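You operate a simulated robot arm through the tools that you are given. There is no shell and no other tool.

The job below is to be done with a simulated robot arm. You get a single attempt, and the scene is never put back.

TASK
Put things in order on the steel table. At the end: the red cup brush stands where the black pinion stood; the green jar stands where the pink box (marked "SEAL KIT") stood; the pink box from the steel table is on the black tray; the grey tin stands where the green jar stood; the black pinion from the steel table stands where the grey tin stood; whatever was shut is shut again. Leave all else as you found it, and nothing knocked over.

It is judged by the outcome, as a careful person would: the job done as asked, and still so three seconds after it is handed in. It fails if anything else is knocked over, pushed out of place, dropped, spilled or broken. A push-on lid holds only when it is set on centred and level and pressed home; a screw cap is set on level and turned clockwise until tight.

THE ROBOT
A 7-joint arm with a two-finger parallel gripper, fixed in place. Base frame: the origin is at the foot of the arm, x ahead of it, y to its left, z up; the work surface is at about z = 0. Units: mm, degrees, N and s.
With the tool pointing down near the work surface it reaches from about 220 to 580 mm from the base axis. Its first joint turns from -66.0 to 66.0 degrees. Payload 2.5 kg.
The TCP is the grasp point between the finger pads, 23 mm short of the fingertips. In the tool frame z runs along the fingers and y along their closing line. The gripper opens to 94 mm. The fingers are 38 mm wide and 10 mm thick; the gripper's body (54 by 96 mm) begins 39 mm behind the TCP.
Orientation is that of the tool frame in the base frame, as [roll, pitch, yaw] about the fixed x, y, z axes, in that order (R = Rz(yaw) Ry(pitch) Rx(roll)). With the fingers straight down and closing along the base's y, the tool's x points along the base's -x, its y along +y and its z along -z.

THE INTERFACE
- The arm moves only by the tool send_rows. Its argument "moves" is a list of rows, each an object (a shift or turn left out is 0, a gripper value left out holds the last) with "translation": the shift along the base's x, y, z in units of 20 mm (1.0 is 20 mm), a list of three; "turn": the turn, a rotation vector about the base's x, y, z in units of 5 degrees (1.0 is 5 degrees), a list of three; "gripper": the finger opening in mm, from 0 to 94. In form: [{"translation": [x, y, z], "turn": [rx, ry, rz], "gripper": gripper}, ...]. A call has 1 to 20 rows; each row shifts and turns the commanded pose from where the row before left it. A call with a number of a shift or a turn outside -1 to 1 is refused whole. A row lasts 0.2 s, in which the tool goes at most 50 mm and 8.6 degrees; a call with a longer step from one row to the next is refused whole, and so is a gripper value outside its range. A pose out of reach is approached as far as the arm can. The call stops where the force on the tool passes 40 N (or 10 N more than at its start, if that is more) or the arm is blocked; 0.2 s more then pass. The fingers move at their own pace (about 108 mm/s each) and stop on an object; they squeeze with about 21 N. The grip force told is the motor's: it shows also when the fingers shut on nothing. Time passes only in rows, and 0.2 s behind the last, so rows that do not move let the fingers close. It gives the time, the measured TCP pose, the force on the tool (base axes), the opening and the grip force at its end, in the units of the frame above (readings bear some noise), with the torque about the TCP (base axes, N m) and any sound that the robot's microphone picked up, and new pictures: "views" is both (left out), scene, wrist or none.
- Cameras (640 x 400 px; columns grow to the right, rows downward): "scene" is fixed at [134, -416.6, 544.8]; the picture's right is [0.72, -0.70, 0.00], its down [-0.39, -0.40, -0.83] and it looks along [0.58, 0.59, -0.56] (base axes); focal length 224 px, centre (320, 200). "wrist" rides on the gripper at [86, 16, -74] in the tool frame; the picture's right is [-0.18, 0.98, 0.00], its down [-0.58, -0.11, -0.81] and it looks along [-0.79, -0.15, 0.59] (tool axes); focal length 243 px, centre (320, 200). There is no depth. A picture from a camera that has moved, and an enlarged one, comes with that camera's place and axes in the base frame and with its lens.
- close_up(camera, box): a new picture of the part [left, top, right, bottom] of that camera's present view, enlarged. No time passes.
- close_job(): hands the job in; it is judged then, once.

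Nothing tells you positions but the pictures and the camera data. Unless the task says otherwise, let go and move clear before handing in.

The tools are called after "Call:" by a JSON object that holds its "name" and its "arguments". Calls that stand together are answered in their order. send_rows: Moves the arm, as the interface text tells. Its arguments: {"type":"object","properties":{"moves":{"type":"array","items":{"type":"object","properties":{"translation":{"type":"array","items":{"type":"number"}},"turn":{"type":"array","items":{"type":"number"}},"gripper":{"type":"number"}}}},"views":{"type":"string","enum":["both","scene","wrist","none"]}},"required":["moves"]} The other tools are called the same way: close_up (camera, box) takes an enlarged picture of a part of a camera's view; close_job () hands the job in.

At the start:

```text
t: 0.0
eef_pos: [379.5, -11.3, 366.1]
tool_rot: [-180.0, 0.1, 179.9]
force: [0.0, 0.4, -0.1]
wrist_torque: [0.03, 0.01, 0.0]
finger_gap: 93.9
grip_force: 0.1
```

scene: 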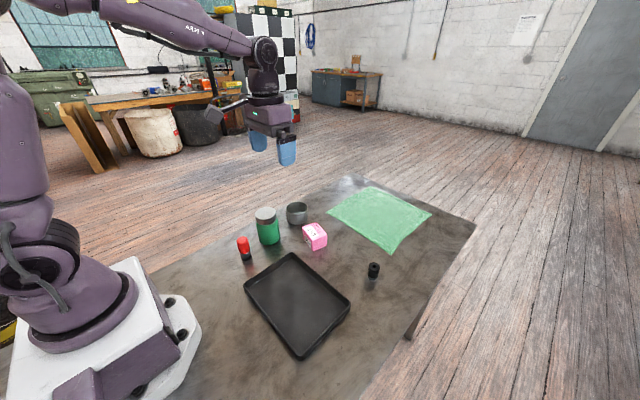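
wrist: 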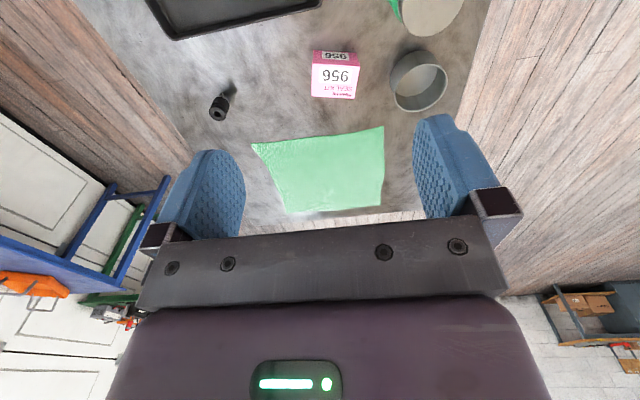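

I see a steel table with a red cup brush, green jar, grey tin, pink box, black pinion, a black tray and a green cloth. I'll look closer first.

Call:
{"name": "close_up", "arguments": {"camera": "scene", "box": [220, 180, 400, 300]}}

Call:
{"name": "close_up", "arguments": {"camera": "wrist", "box": [140, 0, 500, 225]}}

Call:
{"name": "close_up", "arguments": {"camera": "scene", "box": [225, 195, 335, 270]}}

Call:
{"name": "close_up", "arguments": {"camera": "scene", "box": [340, 240, 420, 300]}}

```text
3.33 times, centred on (310, 240) of scene
camera zoom: at [134.0, -416.6, 544.8], right [0.72, -0.7, 0.0], down [-0.39, -0.4, -0.83], along [0.58, 0.59, -0.56], focal length 745 px, centre (353, 67)
```

zoom: 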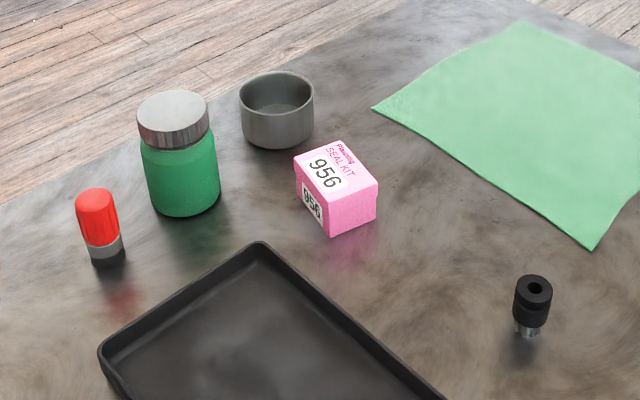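

```text
1.78 times, centred on (320, 112) of wrist
camera zoom: at [292.0, 4.6, 440.2], right [0.18, 0.98, 0.0], down [0.58, -0.11, 0.81], along [0.79, -0.15, -0.59], focal length 431 px, centre (320, 356)
```

zoom: 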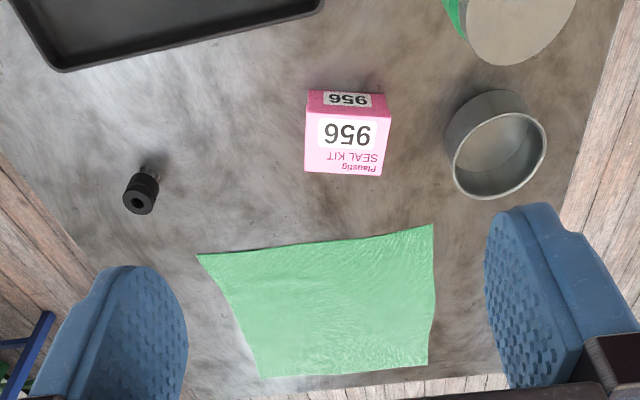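

```text
5.33 times, centred on (280, 232) of scene
camera zoom: at [134.0, -416.6, 544.8], right [0.72, -0.7, 0.0], down [-0.39, -0.4, -0.83], along [0.58, 0.59, -0.56], focal length 1192 px, centre (533, 27)
```

zoom: 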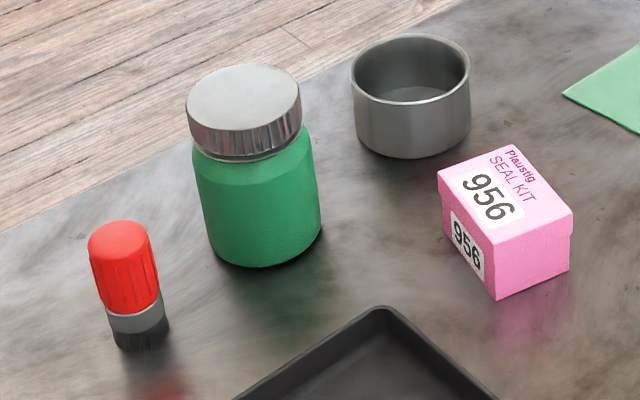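

```text
6.67 times, centred on (380, 270) of scene
camera zoom: at [134.0, -416.6, 544.8], right [0.72, -0.7, 0.0], down [-0.39, -0.4, -0.83], along [0.58, 0.59, -0.56], focal length 1490 px, centre (-80, -267)
```

zoom: 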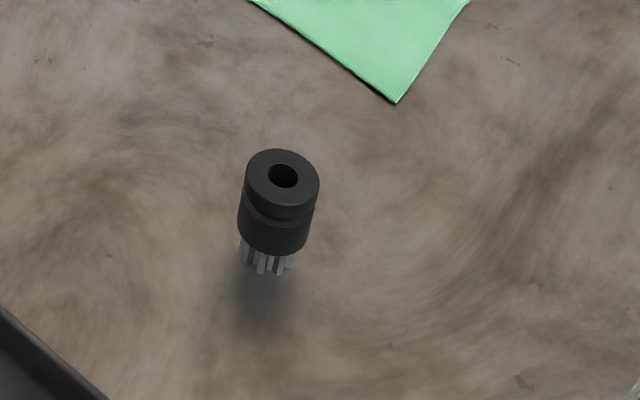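

The positions I've worked out so far are: box near (502,-10), jar (405,114), tin (537,130), pinion (516,-227), brush (303,88), and tray centre near (327,-121). I'll hover over the box first to refine its position.

Call:
{"name": "send_rows", "arguments": {"moves": [{"translation": [0.51, 0, -0.98], "turn": [0, 0, -0.23], "gripper": 94}, {"translation": [0.51, 0, -0.98], "turn": [0, 0, -0.23]}, {"translation": [0.51, 0, -0.98], "turn": [0, 0, -0.23]}, {"translation": [0.51, 0, -0.98], "turn": [0, 0, -0.23]}, {"translation": [0.51, 0, -0.98], "turn": [0, 0, -0.23]}, {"translation": [0.51, 0, -0.98], "turn": [0, 0, -0.23]}, {"translation": [0.51, 0, -0.98], "turn": [0, 0, -0.23]}, {"translation": [0.51, 0, -0.98], "turn": [0, 0, -0.23]}, {"translation": [0.51, 0, -0.98], "turn": [0, 0, -0.23]}, {"translation": [0.51, 0, -0.98], "turn": [0, 0, -0.23]}, {"translation": [0.51, 0, -0.98], "turn": [0, 0, -0.23]}, {"translation": [0.51, 0, -0.98], "turn": [0, 0, -0.23]}, {}]}}

```text
t: 2.8
eef_pos: [501.5, -11.0, 131.3]
tool_rot: [179.9, 0.1, 166.2]
force: [-0.5, -0.1, 0.6]
wrist_torque: [-0.01, 0.02, 0.0]
finger_gap: 94.1
grip_force: 0.1
camera wrist: at [420.9, 24.8, 204.5], right [0.41, 0.91, 0.0], down [0.54, -0.24, 0.81], along [0.73, -0.33, -0.59], focal length 243 px, centre (320, 200)
```

scene: 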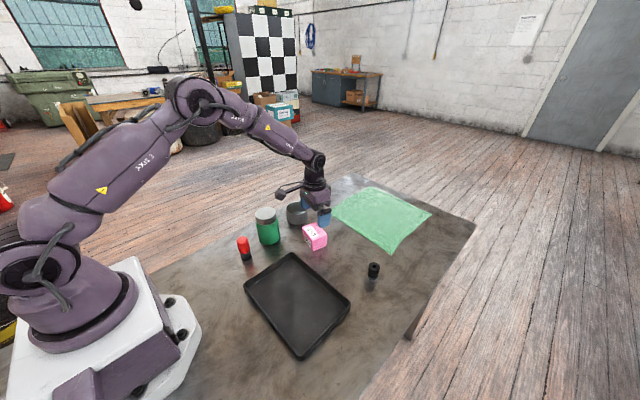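
wrist: 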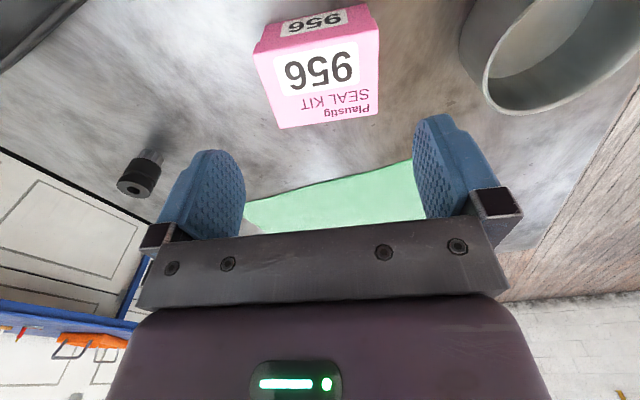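

Call:
{"name": "close_up", "arguments": {"camera": "scene", "box": [295, 215, 335, 255]}}

Call:
{"name": "close_up", "arguments": {"camera": "wrist", "box": [230, 0, 410, 140]}}

Call:
{"name": "close_up", "arguments": {"camera": "wrist", "box": [440, 0, 640, 140]}}

```text
10.00 times, centred on (315, 235) of scene
camera zoom: at [134.0, -416.6, 544.8], right [0.72, -0.7, 0.0], down [-0.39, -0.4, -0.83], along [0.58, 0.59, -0.56], focal length 2235 px, centre (370, -150)
```

zoom: 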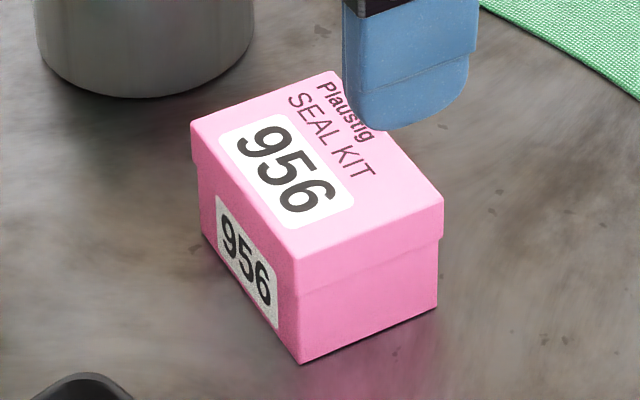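

```text
2.86 times, centred on (320, 70) of wrist
camera zoom: at [420.9, 24.8, 204.5], right [0.41, 0.91, 0.0], down [0.54, -0.24, 0.81], along [0.73, -0.33, -0.59], focal length 693 px, centre (320, 571)
```

zoom: 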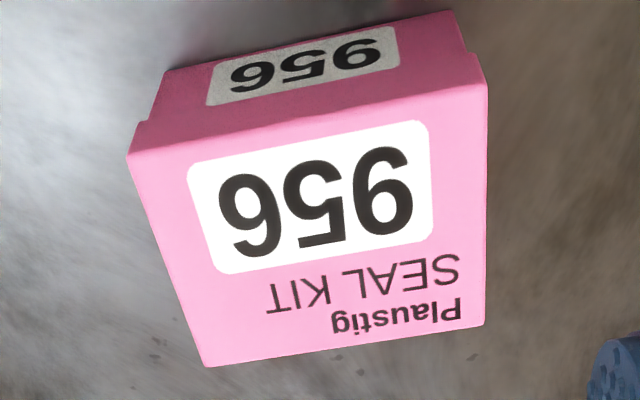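

```text
2.86 times, centred on (540, 70) of wrist
camera zoom: at [420.9, 24.8, 204.5], right [0.41, 0.91, 0.0], down [0.54, -0.24, 0.81], along [0.73, -0.33, -0.59], focal length 693 px, centre (-309, 571)
```

zoom: 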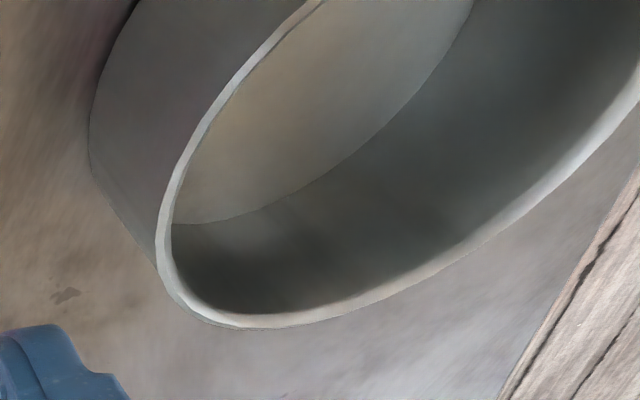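

The box is carton-like with an overlapping lid. I'm centred and aligned on its 75 mm length, so I'll descend and grip low.

Call:
{"name": "send_rows", "arguments": {"moves": [{"translation": [-0.06, 0.08, -0.85]}, {"translation": [0, 0, -0.85]}, {"translation": [0, 0, -0.85]}, {"translation": [0, 0, -0.85]}, {"translation": [0, 0, -0.85]}, {"translation": [0, 0, -0.85]}, {}], "views": "both"}}

```text
t: 4.4
eef_pos: [500.3, -8.4, 28.3]
tool_rot: [180.0, 0.0, 166.1]
force: [-0.1, 0.1, -0.6]
wrist_torque: [0.04, -0.02, 0.02]
finger_gap: 94.0
grip_force: 0.1
camera wrist: at [419.6, 27.4, 102.3], right [0.41, 0.91, 0.0], down [0.54, -0.24, 0.81], along [0.73, -0.33, -0.59], focal length 243 px, centre (320, 200)
```

scene: 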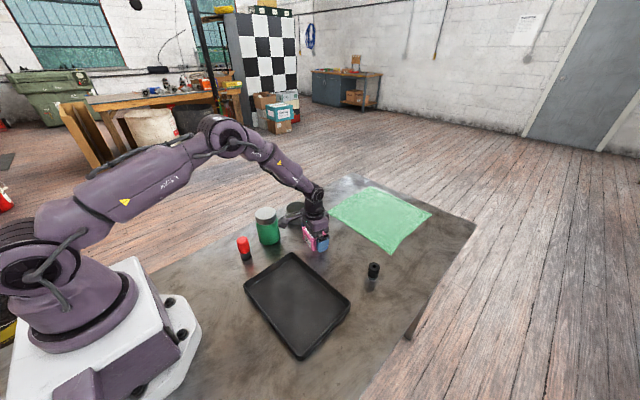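
wrist: 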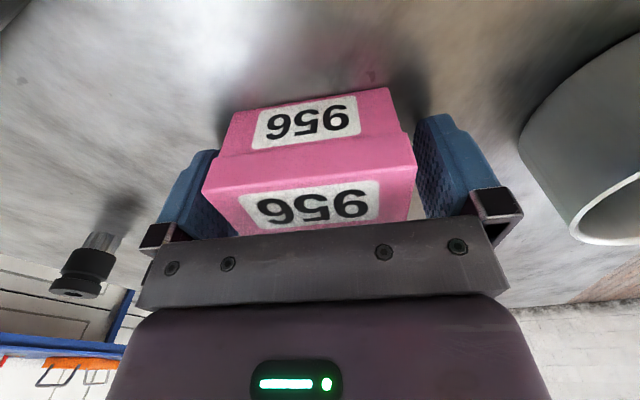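

Call:
{"name": "send_rows", "arguments": {"moves": [{"gripper": 60}, {}, {}, {}], "views": "wrist"}}

```text
t: 5.4
eef_pos: [500.4, -8.1, 28.8]
tool_rot: [180.0, 0.1, 166.2]
force: [-0.1, -0.1, -0.6]
wrist_torque: [-0.01, 0.0, 0.02]
finger_gap: 74.2
grip_force: 20.8
camera wrist: at [419.6, 27.4, 102.5], right [0.41, 0.91, 0.0], down [0.54, -0.24, 0.81], along [0.73, -0.33, -0.59], focal length 243 px, centre (320, 200)
```

wrist: 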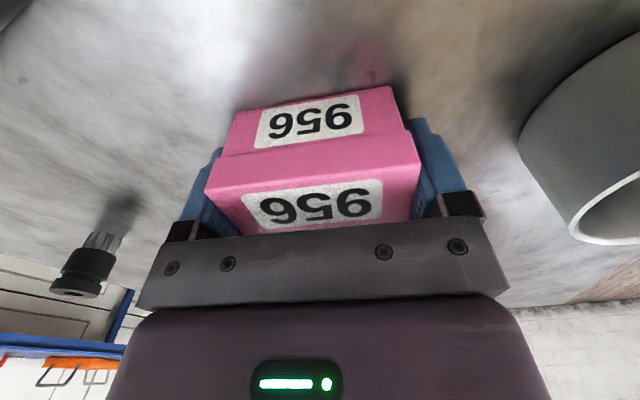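

The grip closed at 74.2 mm. I'll lift slightly and check that the lid and body come up together.

Call:
{"name": "send_rows", "arguments": {"moves": [{"translation": [0, 0, 0.2]}, {"translation": [0, 0, 0.2]}, {"translation": [0, 0, 0.2]}, {}], "views": "both"}}

Call:
{"name": "close_up", "arguments": {"camera": "scene", "box": [290, 205, 340, 255]}}

```text
t: 6.4
eef_pos: [499.8, -10.3, 41.5]
tool_rot: [-179.9, 0.0, 166.2]
force: [-0.8, 0.2, -0.5]
wrist_torque: [-0.01, -0.01, 0.01]
finger_gap: 74.9
grip_force: 20.7
camera wrist: at [419.1, 26.1, 114.4], right [0.41, 0.91, 0.0], down [0.54, -0.24, 0.81], along [0.73, -0.33, -0.59], focal length 243 px, centre (320, 200)
```

scene: 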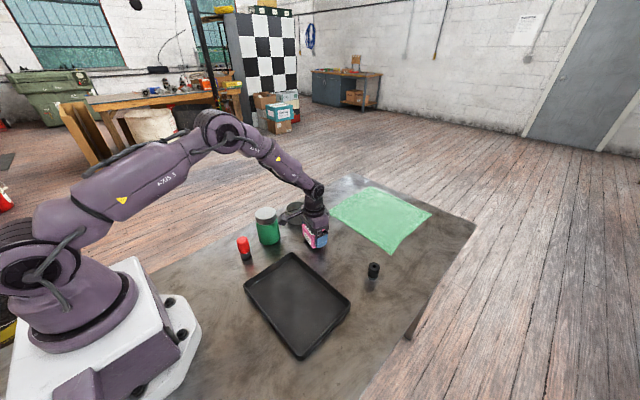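
wrist: 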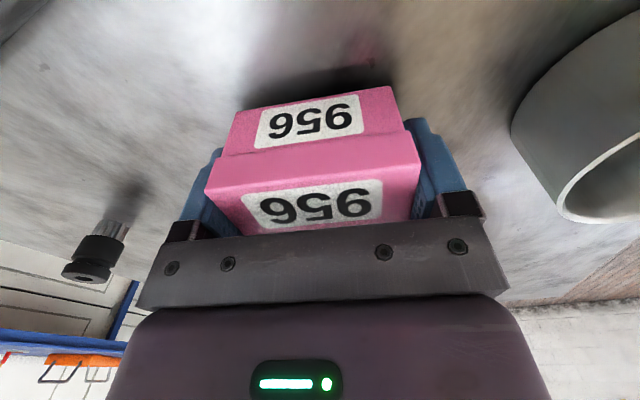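

```text
8.00 times, centred on (315, 230) of scene
camera zoom: at [134.0, -416.6, 544.8], right [0.72, -0.7, 0.0], down [-0.39, -0.4, -0.83], along [0.58, 0.59, -0.56], focal length 1788 px, centre (360, -40)
```

zoom: 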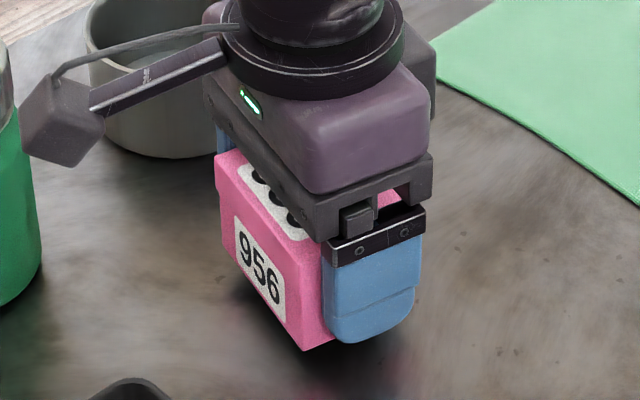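

Lid and body move as one. I'll carry the box over the tray.

Call:
{"name": "send_rows", "arguments": {"moves": [{"translation": [0, 0, 1]}, {"translation": [0, 0, 1]}, {"translation": [0, 0, 1]}, {"translation": [0, 0, 1]}, {"translation": [-0.94, -0.61, 0], "turn": [0, 0, 0.31]}, {"translation": [-0.94, -0.61, 0], "turn": [0, 0, 0.31]}, {"translation": [-0.94, -0.61, 0], "turn": [0, 0, 0.31]}, {"translation": [-0.94, -0.61, 0], "turn": [0, 0, 0.31]}, {"translation": [-0.94, -0.61, 0], "turn": [0, 0, 0.31]}, {"translation": [-0.94, -0.61, 0], "turn": [0, 0, 0.31]}, {"translation": [-0.94, -0.61, 0], "turn": [0, 0, 0.31]}, {"translation": [-0.94, -0.61, 0], "turn": [0, 0, 0.31]}, {"translation": [-0.94, -0.61, 0], "turn": [0, 0, 0.31]}, {}]}}

```text
t: 9.4
eef_pos: [332.2, -120.6, 122.4]
tool_rot: [-180.0, 0.0, -179.8]
force: [0.5, 0.3, -0.3]
wrist_torque: [-0.02, 0.02, -0.01]
finger_gap: 74.5
grip_force: 20.5
camera wrist: at [244.1, -104.8, 195.4], right [0.18, 0.98, 0.0], down [0.58, -0.11, 0.81], along [0.79, -0.15, -0.59], focal length 243 px, centre (320, 200)
```

scene: 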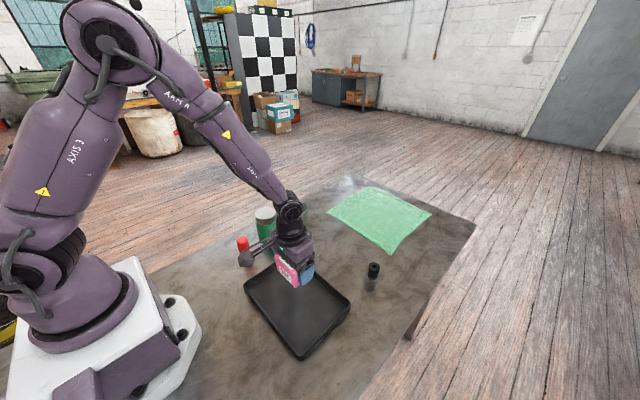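
wrist: 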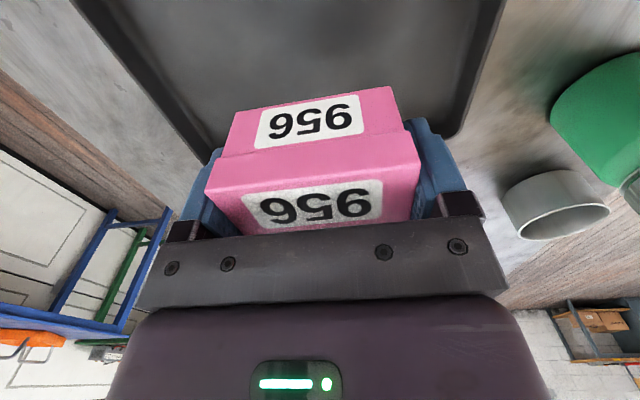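

Call:
{"name": "send_rows", "arguments": {"moves": [{"translation": [-0.4, -0.4, -0.86]}, {"translation": [0, 0, -0.86]}, {"translation": [0, 0, -0.86]}, {"translation": [0, 0, -0.86]}, {"translation": [0, 0, -0.8]}, {"translation": [0, 0, -0.06]}, {}]}}

Call:
{"name": "close_up", "arguments": {"camera": "scene", "box": [240, 240, 360, 330]}}

```text
t: 11.0
eef_pos: [323.7, -127.3, 36.2]
tool_rot: [180.0, 0.0, -179.8]
force: [0.2, -0.6, -0.3]
wrist_torque: [0.02, -0.01, 0.02]
finger_gap: 74.6
grip_force: 20.7
camera wrist: at [236.2, -111.2, 109.8], right [0.18, 0.98, 0.0], down [0.58, -0.11, 0.81], along [0.79, -0.15, -0.59], focal length 243 px, centre (320, 200)
```

scene: 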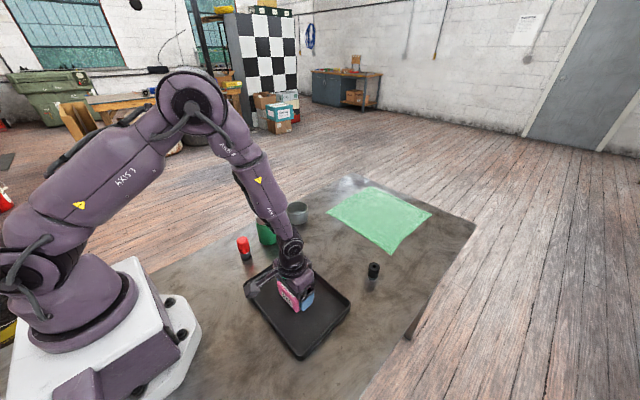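
wrist: 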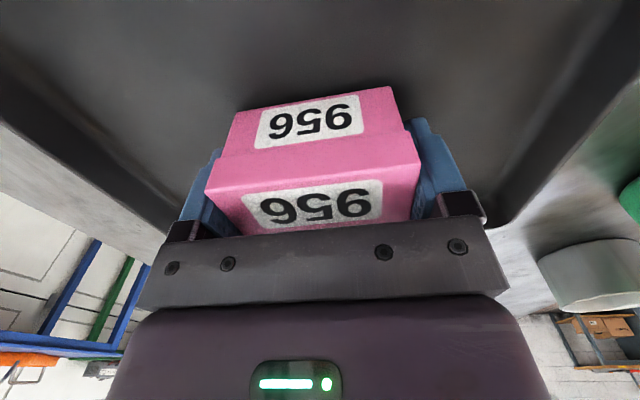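

```text
4.44 times, centred on (300, 285) of scene
camera zoom: at [134.0, -416.6, 544.8], right [0.72, -0.7, 0.0], down [-0.39, -0.4, -0.83], along [0.58, 0.59, -0.56], focal length 993 px, centre (409, -178)
```

zoom: 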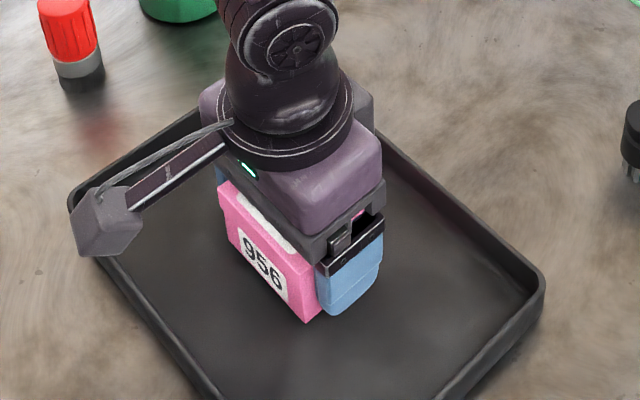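

Call:
{"name": "send_rows", "arguments": {"moves": [{"translation": [0, 0, -0.05]}, {"translation": [0, 0, -0.05]}, {"translation": [0, 0, -0.05]}, {}], "views": "none"}}

```text
t: 12.0
eef_pos: [323.3, -127.7, 32.3]
tool_rot: [179.9, 0.0, -179.8]
force: [-0.6, 0.7, 9.6]
wrist_torque: [0.07, 0.06, 0.07]
finger_gap: 74.7
grip_force: 21.2
```

The box has touched the tray floor. I'll release it and rise.

Call:
{"name": "send_rows", "arguments": {"moves": [{"gripper": 80}, {"gripper": 94}, {}, {"translation": [0, 0, 0.5]}, {"translation": [0, 0, 1]}, {"translation": [0, 0, 1]}, {"translation": [0, 0, 1]}, {"translation": [0, 0, 1]}, {"translation": [0, 0, 1]}, {"translation": [0, 0, 1]}, {}]}}

Call:
{"name": "close_up", "arguments": {"camera": "scene", "box": [220, 195, 370, 365]}}

```text
t: 14.4
eef_pos: [322.1, -128.0, 161.1]
tool_rot: [180.0, 0.0, -179.8]
force: [0.4, 0.9, 0.2]
wrist_torque: [-0.02, 0.02, -0.04]
finger_gap: 94.1
grip_force: 0.1
camera wrist: at [235.3, -111.7, 235.4], right [0.18, 0.98, 0.0], down [0.58, -0.11, 0.81], along [0.79, -0.15, -0.59], focal length 243 px, centre (320, 200)
```

scene: 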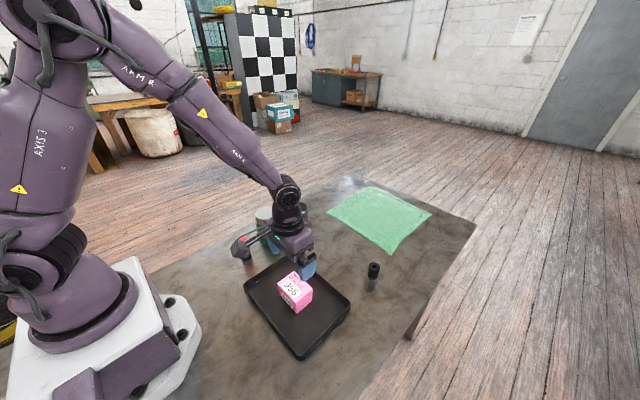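
wrist: 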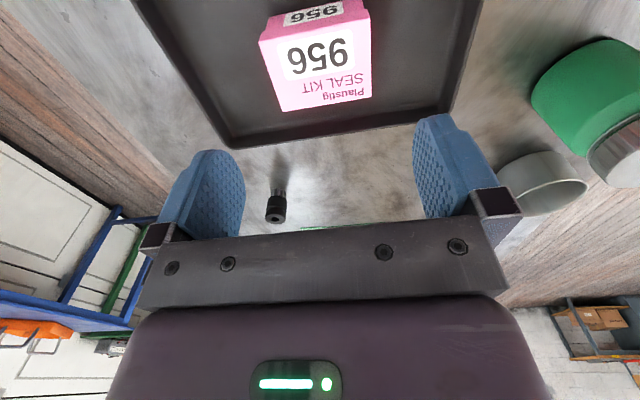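

```text
2.35 times, centred on (295, 280) of scene
camera zoom: at [134.0, -416.6, 544.8], right [0.72, -0.7, 0.0], down [-0.39, -0.4, -0.83], along [0.58, 0.59, -0.56], focal length 526 px, centre (379, 12)
```

zoom: 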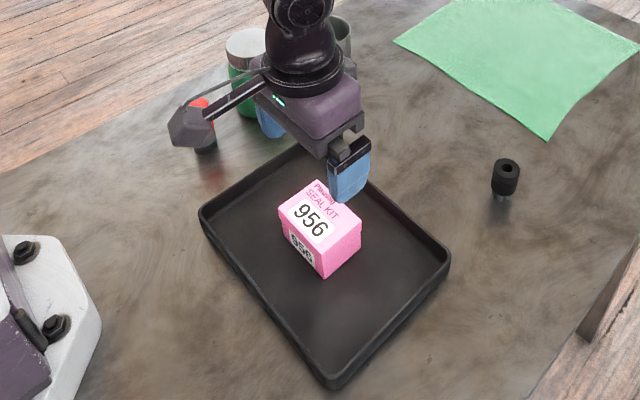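

The box is on the tray. Next I'll hover over the jar.

Call:
{"name": "send_rows", "arguments": {"moves": [{"translation": [0, 0, 1]}, {"translation": [0, 0, 1]}, {"translation": [0.32, 0.93, 0]}, {"translation": [0.32, 0.93, 0]}, {"translation": [0.32, 0.93, 0]}, {"translation": [0.32, 0.93, 0]}, {"translation": [0.32, 0.93, 0]}, {"translation": [0.32, 0.93, 0]}, {"translation": [0.32, 0.93, 0]}, {"translation": [0.32, 0.93, 0]}, {"translation": [0.32, 0.93, 0]}, {"translation": [0.32, 0.93, 0]}, {"translation": [0.32, 0.93, 0]}, {"translation": [0.32, 0.93, 0]}, {"translation": [0.32, 0.93, 0]}, {}]}}

Call:
{"name": "close_up", "arguments": {"camera": "wrist", "box": [200, 0, 440, 150]}}

```text
t: 17.8
eef_pos: [407.0, 113.5, 200.9]
tool_rot: [-179.9, 0.0, -179.7]
force: [0.4, 0.3, 0.2]
wrist_torque: [0.02, -0.02, -0.02]
finger_gap: 94.1
grip_force: 0.0
camera wrist: at [319.4, 129.6, 275.5], right [0.18, 0.98, 0.0], down [0.58, -0.11, 0.81], along [0.79, -0.15, -0.59], focal length 243 px, centre (320, 200)
```

scene: 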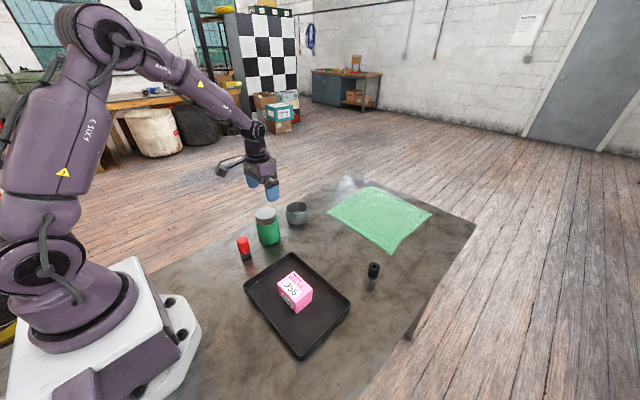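
wrist: 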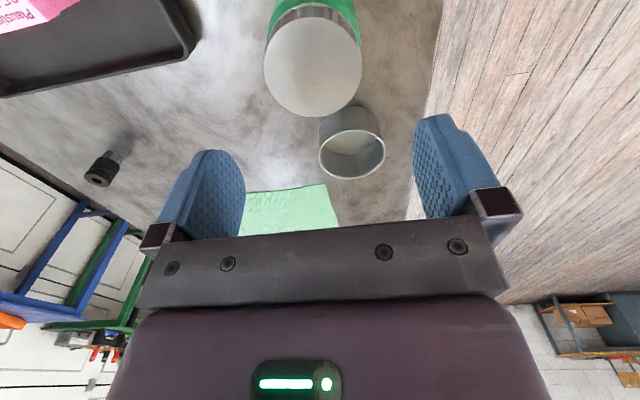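

```text
2.67 times, centred on (320, 75) of wrist
camera zoom: at [319.4, 129.6, 275.5], right [0.18, 0.98, 0.0], down [0.58, -0.11, 0.81], along [0.79, -0.15, -0.59], focal length 647 px, centre (320, 533)
```

zoom: 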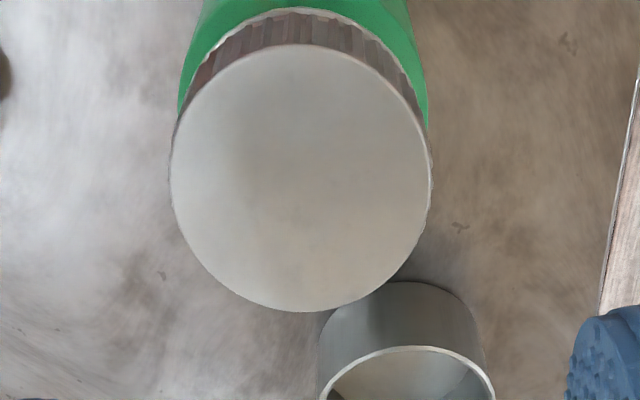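

Call:
{"name": "send_rows", "arguments": {"moves": [{"translation": [-0.25, -0.06, -0.8]}, {"translation": [-0.25, -0.06, -0.8]}, {"translation": [0, 0, -0.6]}, {}], "views": "wrist"}}

Call:
{"name": "close_up", "arguments": {"camera": "wrist", "box": [170, 0, 490, 200]}}

Call:
{"name": "close_up", "arguments": {"camera": "scene", "box": [225, 160, 315, 260]}}

```text
t: 18.8
eef_pos: [397.1, 110.9, 157.8]
tool_rot: [-180.0, 0.1, -179.9]
force: [-0.5, 0.0, 0.4]
wrist_torque: [0.0, 0.02, -0.02]
finger_gap: 94.1
grip_force: 0.0
camera wrist: at [309.6, 127.6, 231.2], right [0.18, 0.98, 0.0], down [0.58, -0.11, 0.81], along [0.79, -0.15, -0.59], focal length 243 px, centre (320, 200)
```

wrist: 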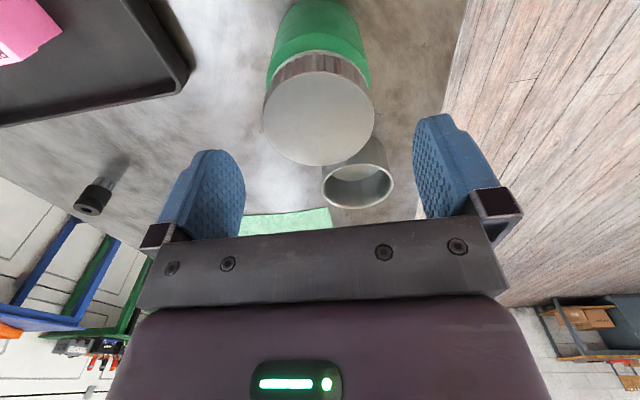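

```text
2.00 times, centred on (330, 100) of wrist
camera zoom: at [309.6, 127.6, 231.2], right [0.18, 0.98, 0.0], down [0.58, -0.11, 0.81], along [0.79, -0.15, -0.59], focal length 485 px, centre (300, 400)
```

zoom: 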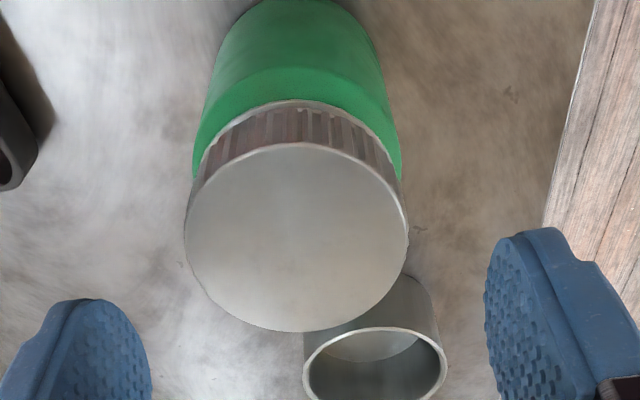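

```text
4.00 times, centred on (270, 210) of scene
camera zoom: at [134.0, -416.6, 544.8], right [0.72, -0.7, 0.0], down [-0.39, -0.4, -0.83], along [0.58, 0.59, -0.56], focal length 894 px, centre (520, 160)
```

zoom: 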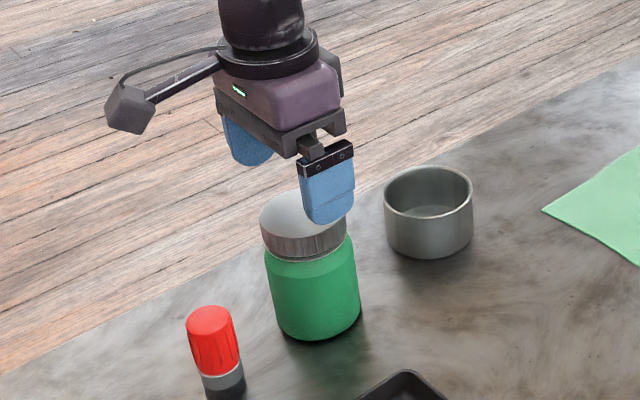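

The jar top fixes at about (396,110,107), and the gripper is centred on it. I'll descend to grip the jar's body below the lid.

Call:
{"name": "send_rows", "arguments": {"moves": [{"translation": [0, -0.03, -0.84]}, {"translation": [0, 0, -0.84]}, {"translation": [0, 0, -0.84]}, {"translation": [0, 0, -0.84]}, {"translation": [0, 0, -0.82]}, {}]}}

Call:
{"name": "close_up", "arguments": {"camera": "scene", "box": [225, 170, 315, 260]}}

```text
t: 20.2
eef_pos: [396.7, 111.7, 74.0]
tool_rot: [-180.0, 0.0, -179.8]
force: [0.0, 0.2, -0.3]
wrist_torque: [0.02, -0.03, 0.01]
finger_gap: 94.1
grip_force: 0.1
camera wrist: at [309.9, 127.5, 149.2], right [0.18, 0.98, 0.0], down [0.58, -0.11, 0.81], along [0.79, -0.15, -0.59], focal length 243 px, centre (320, 200)
```

scene: 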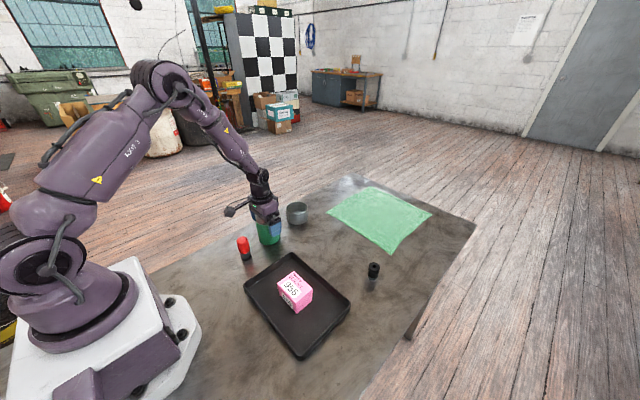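
wrist: 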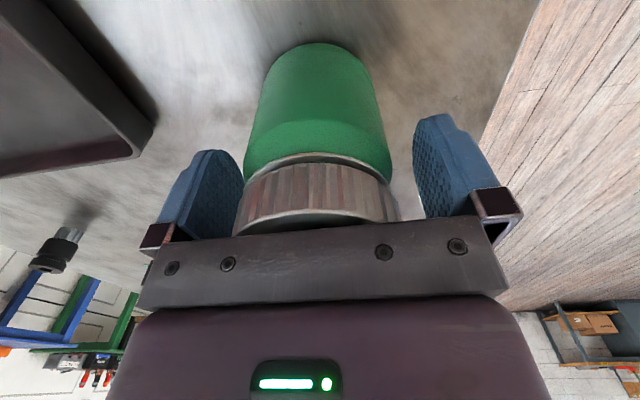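

```text
4.44 times, centred on (270, 215) of scene
camera zoom: at [134.0, -416.6, 544.8], right [0.72, -0.7, 0.0], down [-0.39, -0.4, -0.83], along [0.58, 0.59, -0.56], focal length 993 px, centre (542, 133)
```

zoom: 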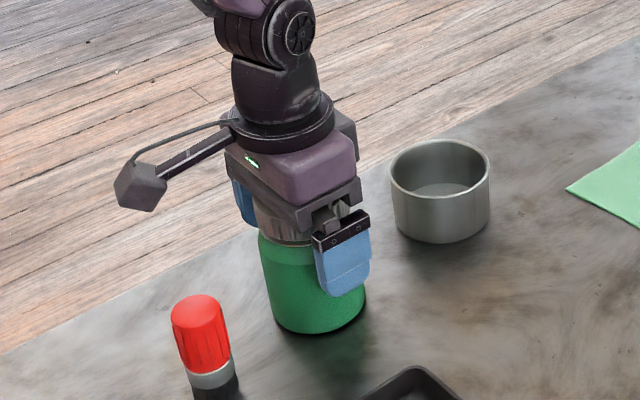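

Call:
{"name": "send_rows", "arguments": {"moves": [{"gripper": 66}, {}, {}, {}], "views": "none"}}

Call:
{"name": "send_rows", "arguments": {"moves": [{"translation": [0, 0, 0.2]}, {"translation": [0, 0, 0.3]}, {}], "views": "both"}}

Call:
{"name": "close_up", "arguments": {"camera": "scene", "box": [225, 170, 315, 260]}}

```text
t: 21.2
eef_pos: [398.2, 110.5, 74.7]
tool_rot: [180.0, 0.0, -179.7]
force: [1.2, -1.6, 0.6]
wrist_torque: [0.02, -0.06, -0.02]
finger_gap: 72.0
grip_force: 21.1
```

```text
t: 22.0
eef_pos: [397.1, 112.2, 85.6]
tool_rot: [180.0, 0.1, -179.8]
force: [-0.6, 1.2, -4.1]
wrist_torque: [0.01, 0.03, -0.01]
finger_gap: 71.5
grip_force: 20.7
camera wrist: at [309.8, 127.0, 159.2], right [0.18, 0.98, 0.0], down [0.58, -0.11, 0.81], along [0.79, -0.15, -0.59], focal length 243 px, centre (320, 200)
```

scene: 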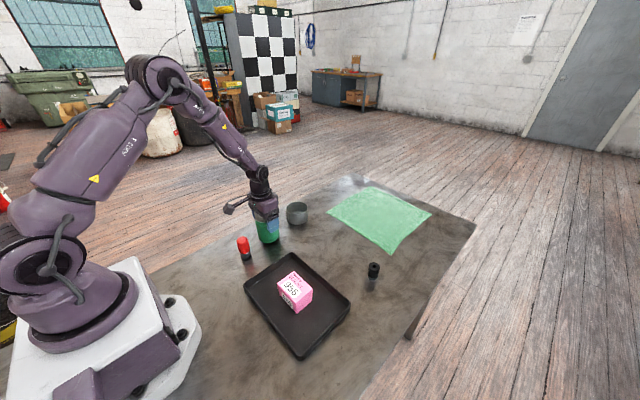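
wrist: 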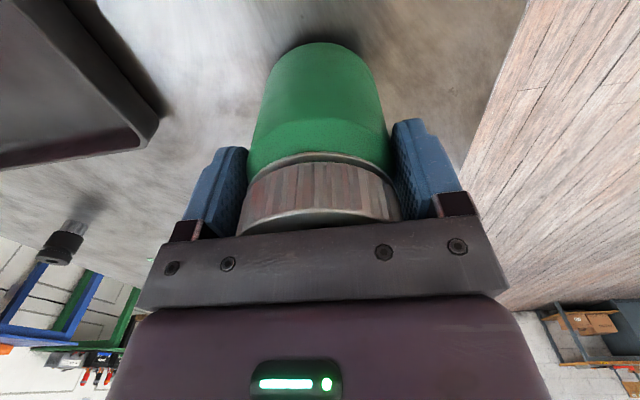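

```text
4.44 times, centred on (270, 215) of scene
camera zoom: at [134.0, -416.5, 544.8], right [0.72, -0.7, 0.0], down [-0.39, -0.4, -0.83], along [0.58, 0.59, -0.56], focal length 993 px, centre (542, 133)
```

zoom: 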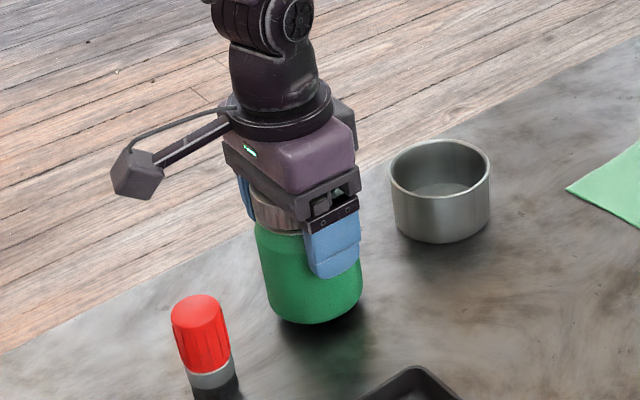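

The jar is held firmly, and its body is about 72 mm wide. I'll carry it to the box's old spot at about (500,-9).

Call:
{"name": "send_rows", "arguments": {"moves": [{"translation": [0, 0, 0.7]}, {"translation": [0, 0, 0.7]}, {"translation": [0, 0, 0.7]}, {"translation": [0.65, -0.755, 0]}, {"translation": [0.65, -0.755, 0]}, {"translation": [0.65, -0.755, 0]}, {"translation": [0.65, -0.755, 0]}, {"translation": [0.65, -0.755, 0]}, {"translation": [0.65, -0.755, 0]}, {"translation": [0.65, -0.755, 0]}, {"translation": [0.65, -0.755, 0]}, {}, {"translation": [0, 0, -0.7]}, {"translation": [0, 0, -0.7]}, {"translation": [0, 0, -0.7]}, {"translation": [0, 0, -0.25]}, {}]}}

Call:
{"name": "close_up", "arguments": {"camera": "scene", "box": [270, 170, 360, 260]}}

```text
t: 25.6
eef_pos: [500.4, -9.8, 78.8]
tool_rot: [179.9, 0.0, -179.8]
force: [-0.5, -0.6, -4.6]
wrist_torque: [0.01, 0.0, -0.01]
finger_gap: 71.7
grip_force: 20.9
camera wrist: at [413.5, 6.0, 153.2], right [0.18, 0.98, 0.0], down [0.58, -0.11, 0.81], along [0.79, -0.15, -0.59], focal length 243 px, centre (320, 200)
```

scene: 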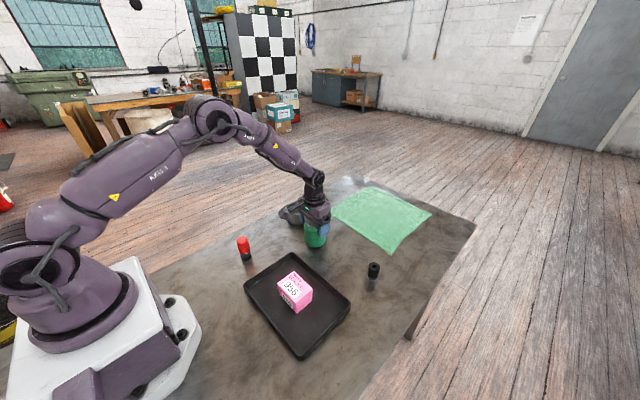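
wrist: 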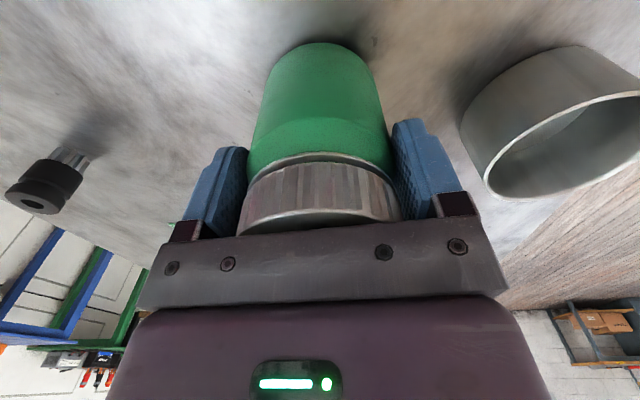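

```text
4.44 times, centred on (315, 215) of scene
camera zoom: at [134.0, -416.6, 544.7], right [0.72, -0.7, 0.0], down [-0.39, -0.4, -0.83], along [0.58, 0.59, -0.56], focal length 993 px, centre (342, 133)
```

zoom: 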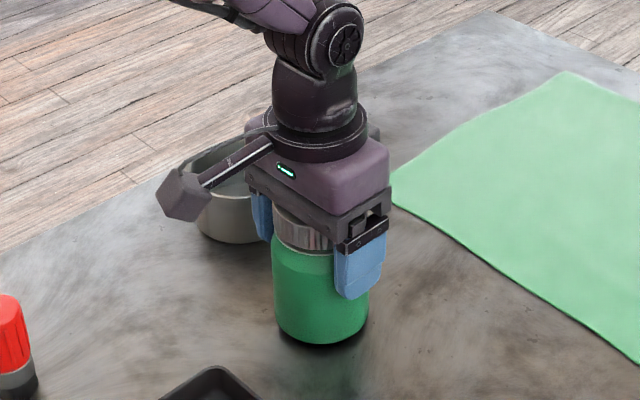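

Call:
{"name": "send_rows", "arguments": {"moves": [{"translation": [0, 0, -0.1]}, {"translation": [0, 0, -0.08]}, {"translation": [0, 0, -0.05]}, {}], "views": "none"}}

```text
t: 26.6
eef_pos: [500.0, -9.3, 75.2]
tool_rot: [180.0, 0.0, -179.9]
force: [-3.9, -0.6, 6.3]
wrist_torque: [0.17, 0.31, 0.13]
finger_gap: 71.7
grip_force: 20.8
```

Contact made. I'll release gently and rise.

Call:
{"name": "send_rows", "arguments": {"moves": [{"gripper": 76}, {"gripper": 84}, {"gripper": 94}, {}, {"translation": [0, 0, 0.5]}, {"translation": [0, 0, 1]}, {"translation": [0, 0, 1]}, {"translation": [0, 0, 1]}, {"translation": [0, 0, 1]}, {"translation": [0, 0, 1]}, {}]}}

Call:
{"name": "close_up", "arguments": {"camera": "scene", "box": [270, 170, 360, 260]}}

```text
t: 29.0
eef_pos: [499.6, -8.4, 185.7]
tool_rot: [179.9, 0.0, -179.9]
force: [-0.4, -0.2, -0.2]
wrist_torque: [0.02, -0.02, 0.02]
finger_gap: 94.2
grip_force: 0.1
camera wrist: at [412.0, 6.9, 259.7], right [0.18, 0.98, 0.0], down [0.58, -0.11, 0.81], along [0.79, -0.15, -0.59], focal length 243 px, centre (320, 200)
```

scene: 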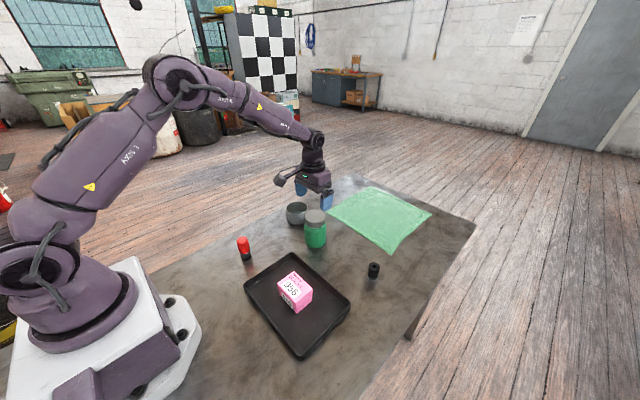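
wrist: 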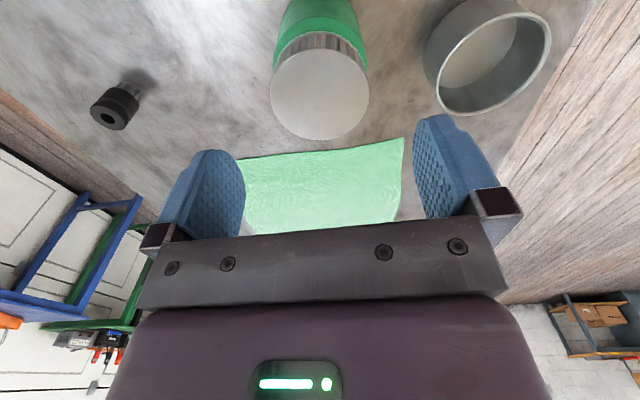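

```text
4.44 times, centred on (315, 215) of scene
camera zoom: at [134.0, -416.6, 544.8], right [0.72, -0.7, 0.0], down [-0.39, -0.4, -0.83], along [0.58, 0.59, -0.56], focal length 993 px, centre (342, 133)
```

zoom: 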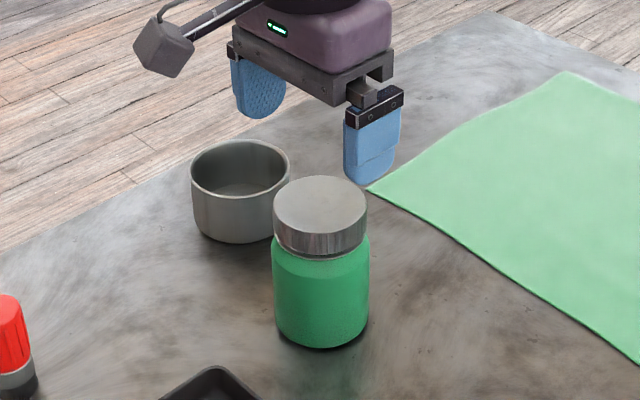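

The jar stands on the box's old spot. Now I'll hover over the tin.

Call:
{"name": "send_rows", "arguments": {"moves": [{"translation": [0.21, 0.98, 0]}, {"translation": [0.21, 0.98, 0]}, {"translation": [0.21, 0.98, 0]}, {"translation": [0.21, 0.98, 0]}, {"translation": [0.21, 0.98, 0]}, {"translation": [0.21, 0.98, 0]}, {"translation": [0.21, 0.98, 0]}, {"translation": [0, 0, -0.7]}, {"translation": [0, 0, -0.7]}, {"translation": [0, 0, -0.7]}, {}], "views": "wrist"}}

Call:
{"name": "close_up", "arguments": {"camera": "wrist", "box": [200, 0, 440, 150]}}

```text
t: 31.4
eef_pos: [528.6, 126.6, 142.9]
tool_rot: [180.0, 0.0, -179.8]
force: [-0.5, 0.3, 0.6]
wrist_torque: [0.0, -0.02, 0.02]
finger_gap: 94.1
grip_force: 0.0
camera wrist: at [442.1, 143.3, 217.1], right [0.18, 0.98, 0.0], down [0.58, -0.11, 0.81], along [0.79, -0.15, -0.59], focal length 243 px, centre (320, 200)
```

wrist: 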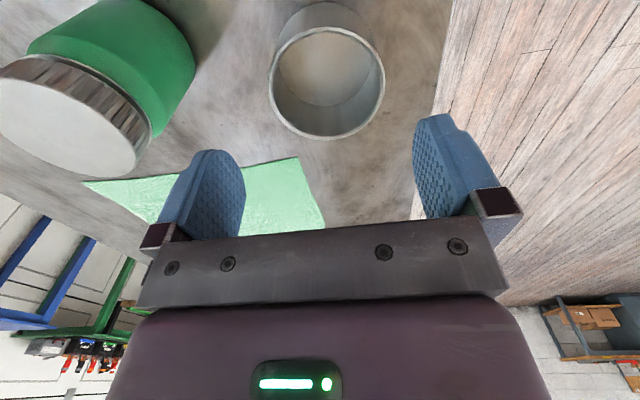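

```text
2.67 times, centred on (320, 75) of wrist
camera zoom: at [442.1, 143.3, 217.1], right [0.18, 0.98, 0.0], down [0.58, -0.11, 0.81], along [0.79, -0.15, -0.59], focal length 647 px, centre (320, 533)
```

zoom: 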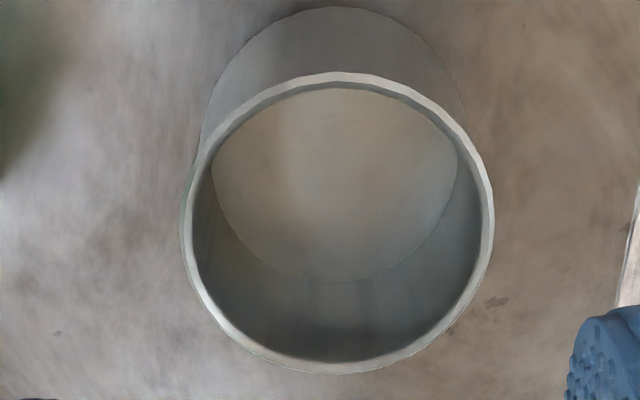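

Call:
{"name": "send_rows", "arguments": {"moves": [{"translation": [0.14, 0.21, -0.9]}, {"translation": [0, 0, -0.9]}, {"translation": [0, 0, -0.8]}, {}], "views": "wrist"}}

Call:
{"name": "close_up", "arguments": {"camera": "scene", "box": [270, 170, 350, 240]}}

```text
t: 32.4
eef_pos: [531.6, 131.1, 92.1]
tool_rot: [180.0, 0.1, -179.8]
force: [1.1, 0.5, -0.4]
wrist_torque: [0.02, -0.02, -0.01]
finger_gap: 94.0
grip_force: 0.1
camera wrist: at [444.7, 147.5, 165.5], right [0.18, 0.98, 0.0], down [0.58, -0.11, 0.81], along [0.79, -0.15, -0.59], focal length 243 px, centre (320, 200)
```

wrist: 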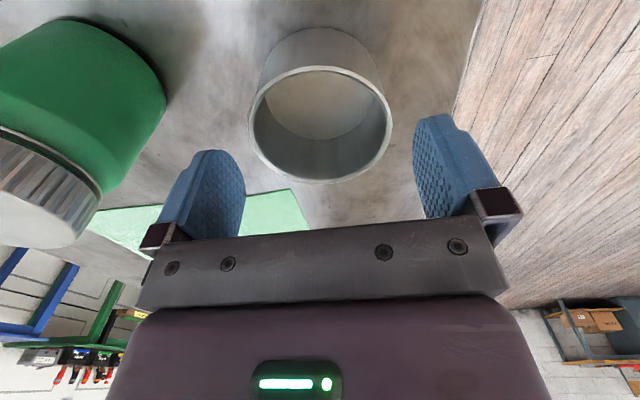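

```text
5.71 times, centred on (310, 205) of scene
camera zoom: at [134.0, -416.6, 544.8], right [0.72, -0.7, 0.0], down [-0.39, -0.4, -0.83], along [0.58, 0.59, -0.56], focal length 1277 px, centre (377, 171)
```

zoom: 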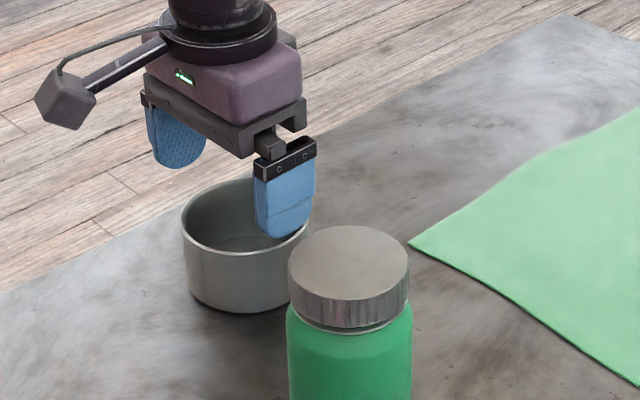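

Now centred, so I'll descend around the tin.

Call:
{"name": "send_rows", "arguments": {"moves": [{"translation": [0, 0, -0.6]}, {"translation": [0, 0, -0.6]}, {"translation": [0, 0, -0.6]}, {"translation": [0, 0, -0.6]}, {"translation": [0, 0, -0.6]}, {}], "views": "wrist"}}

```text
t: 33.8
eef_pos: [532.7, 131.6, 29.6]
tool_rot: [179.9, 0.0, -179.8]
force: [-0.2, 0.0, -0.3]
wrist_torque: [0.01, 0.01, -0.01]
finger_gap: 93.9
grip_force: 0.1
camera wrist: at [444.9, 147.5, 103.9], right [0.18, 0.98, 0.0], down [0.58, -0.11, 0.81], along [0.79, -0.15, -0.59], focal length 243 px, centre (320, 200)
```

wrist: 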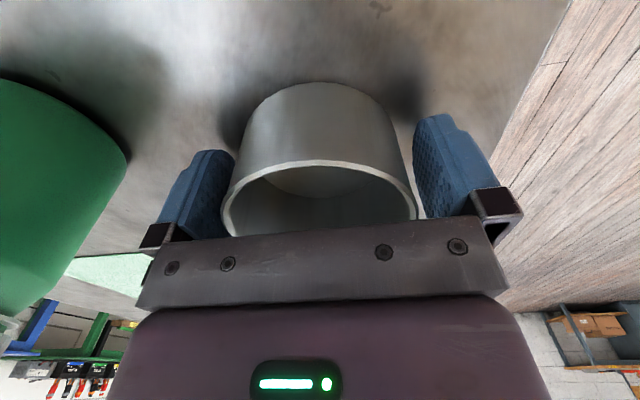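

Call:
{"name": "send_rows", "arguments": {"moves": [{"gripper": 74}, {}, {}], "views": "none"}}

Call:
{"name": "send_rows", "arguments": {"moves": [{"translation": [0, 0, 0.3]}, {"translation": [0, 0, 0.3]}, {}], "views": "wrist"}}

```text
t: 34.6
eef_pos: [531.7, 132.0, 30.0]
tool_rot: [-180.0, 0.0, -179.8]
force: [0.6, 0.0, 0.7]
wrist_torque: [0.0, -0.01, 0.04]
finger_gap: 82.3
grip_force: 20.5
```

```text
t: 35.4
eef_pos: [531.9, 131.3, 44.1]
tool_rot: [179.9, 0.0, -179.8]
force: [-0.4, -0.6, -0.8]
wrist_torque: [0.03, 0.02, 0.0]
finger_gap: 82.6
grip_force: 20.9
camera wrist: at [445.4, 147.2, 117.1], right [0.18, 0.98, 0.0], down [0.58, -0.11, 0.81], along [0.79, -0.15, -0.59], focal length 243 px, centre (320, 200)
```

wrist: 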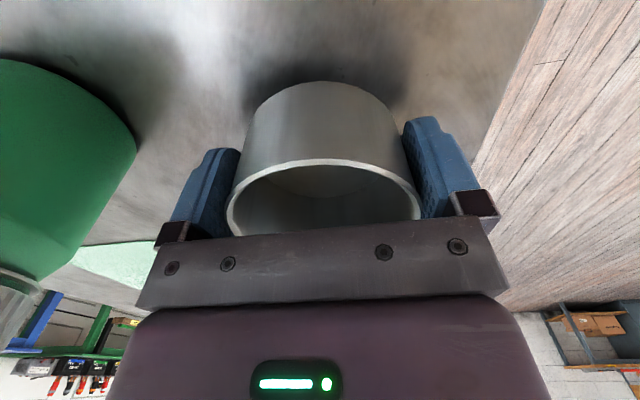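

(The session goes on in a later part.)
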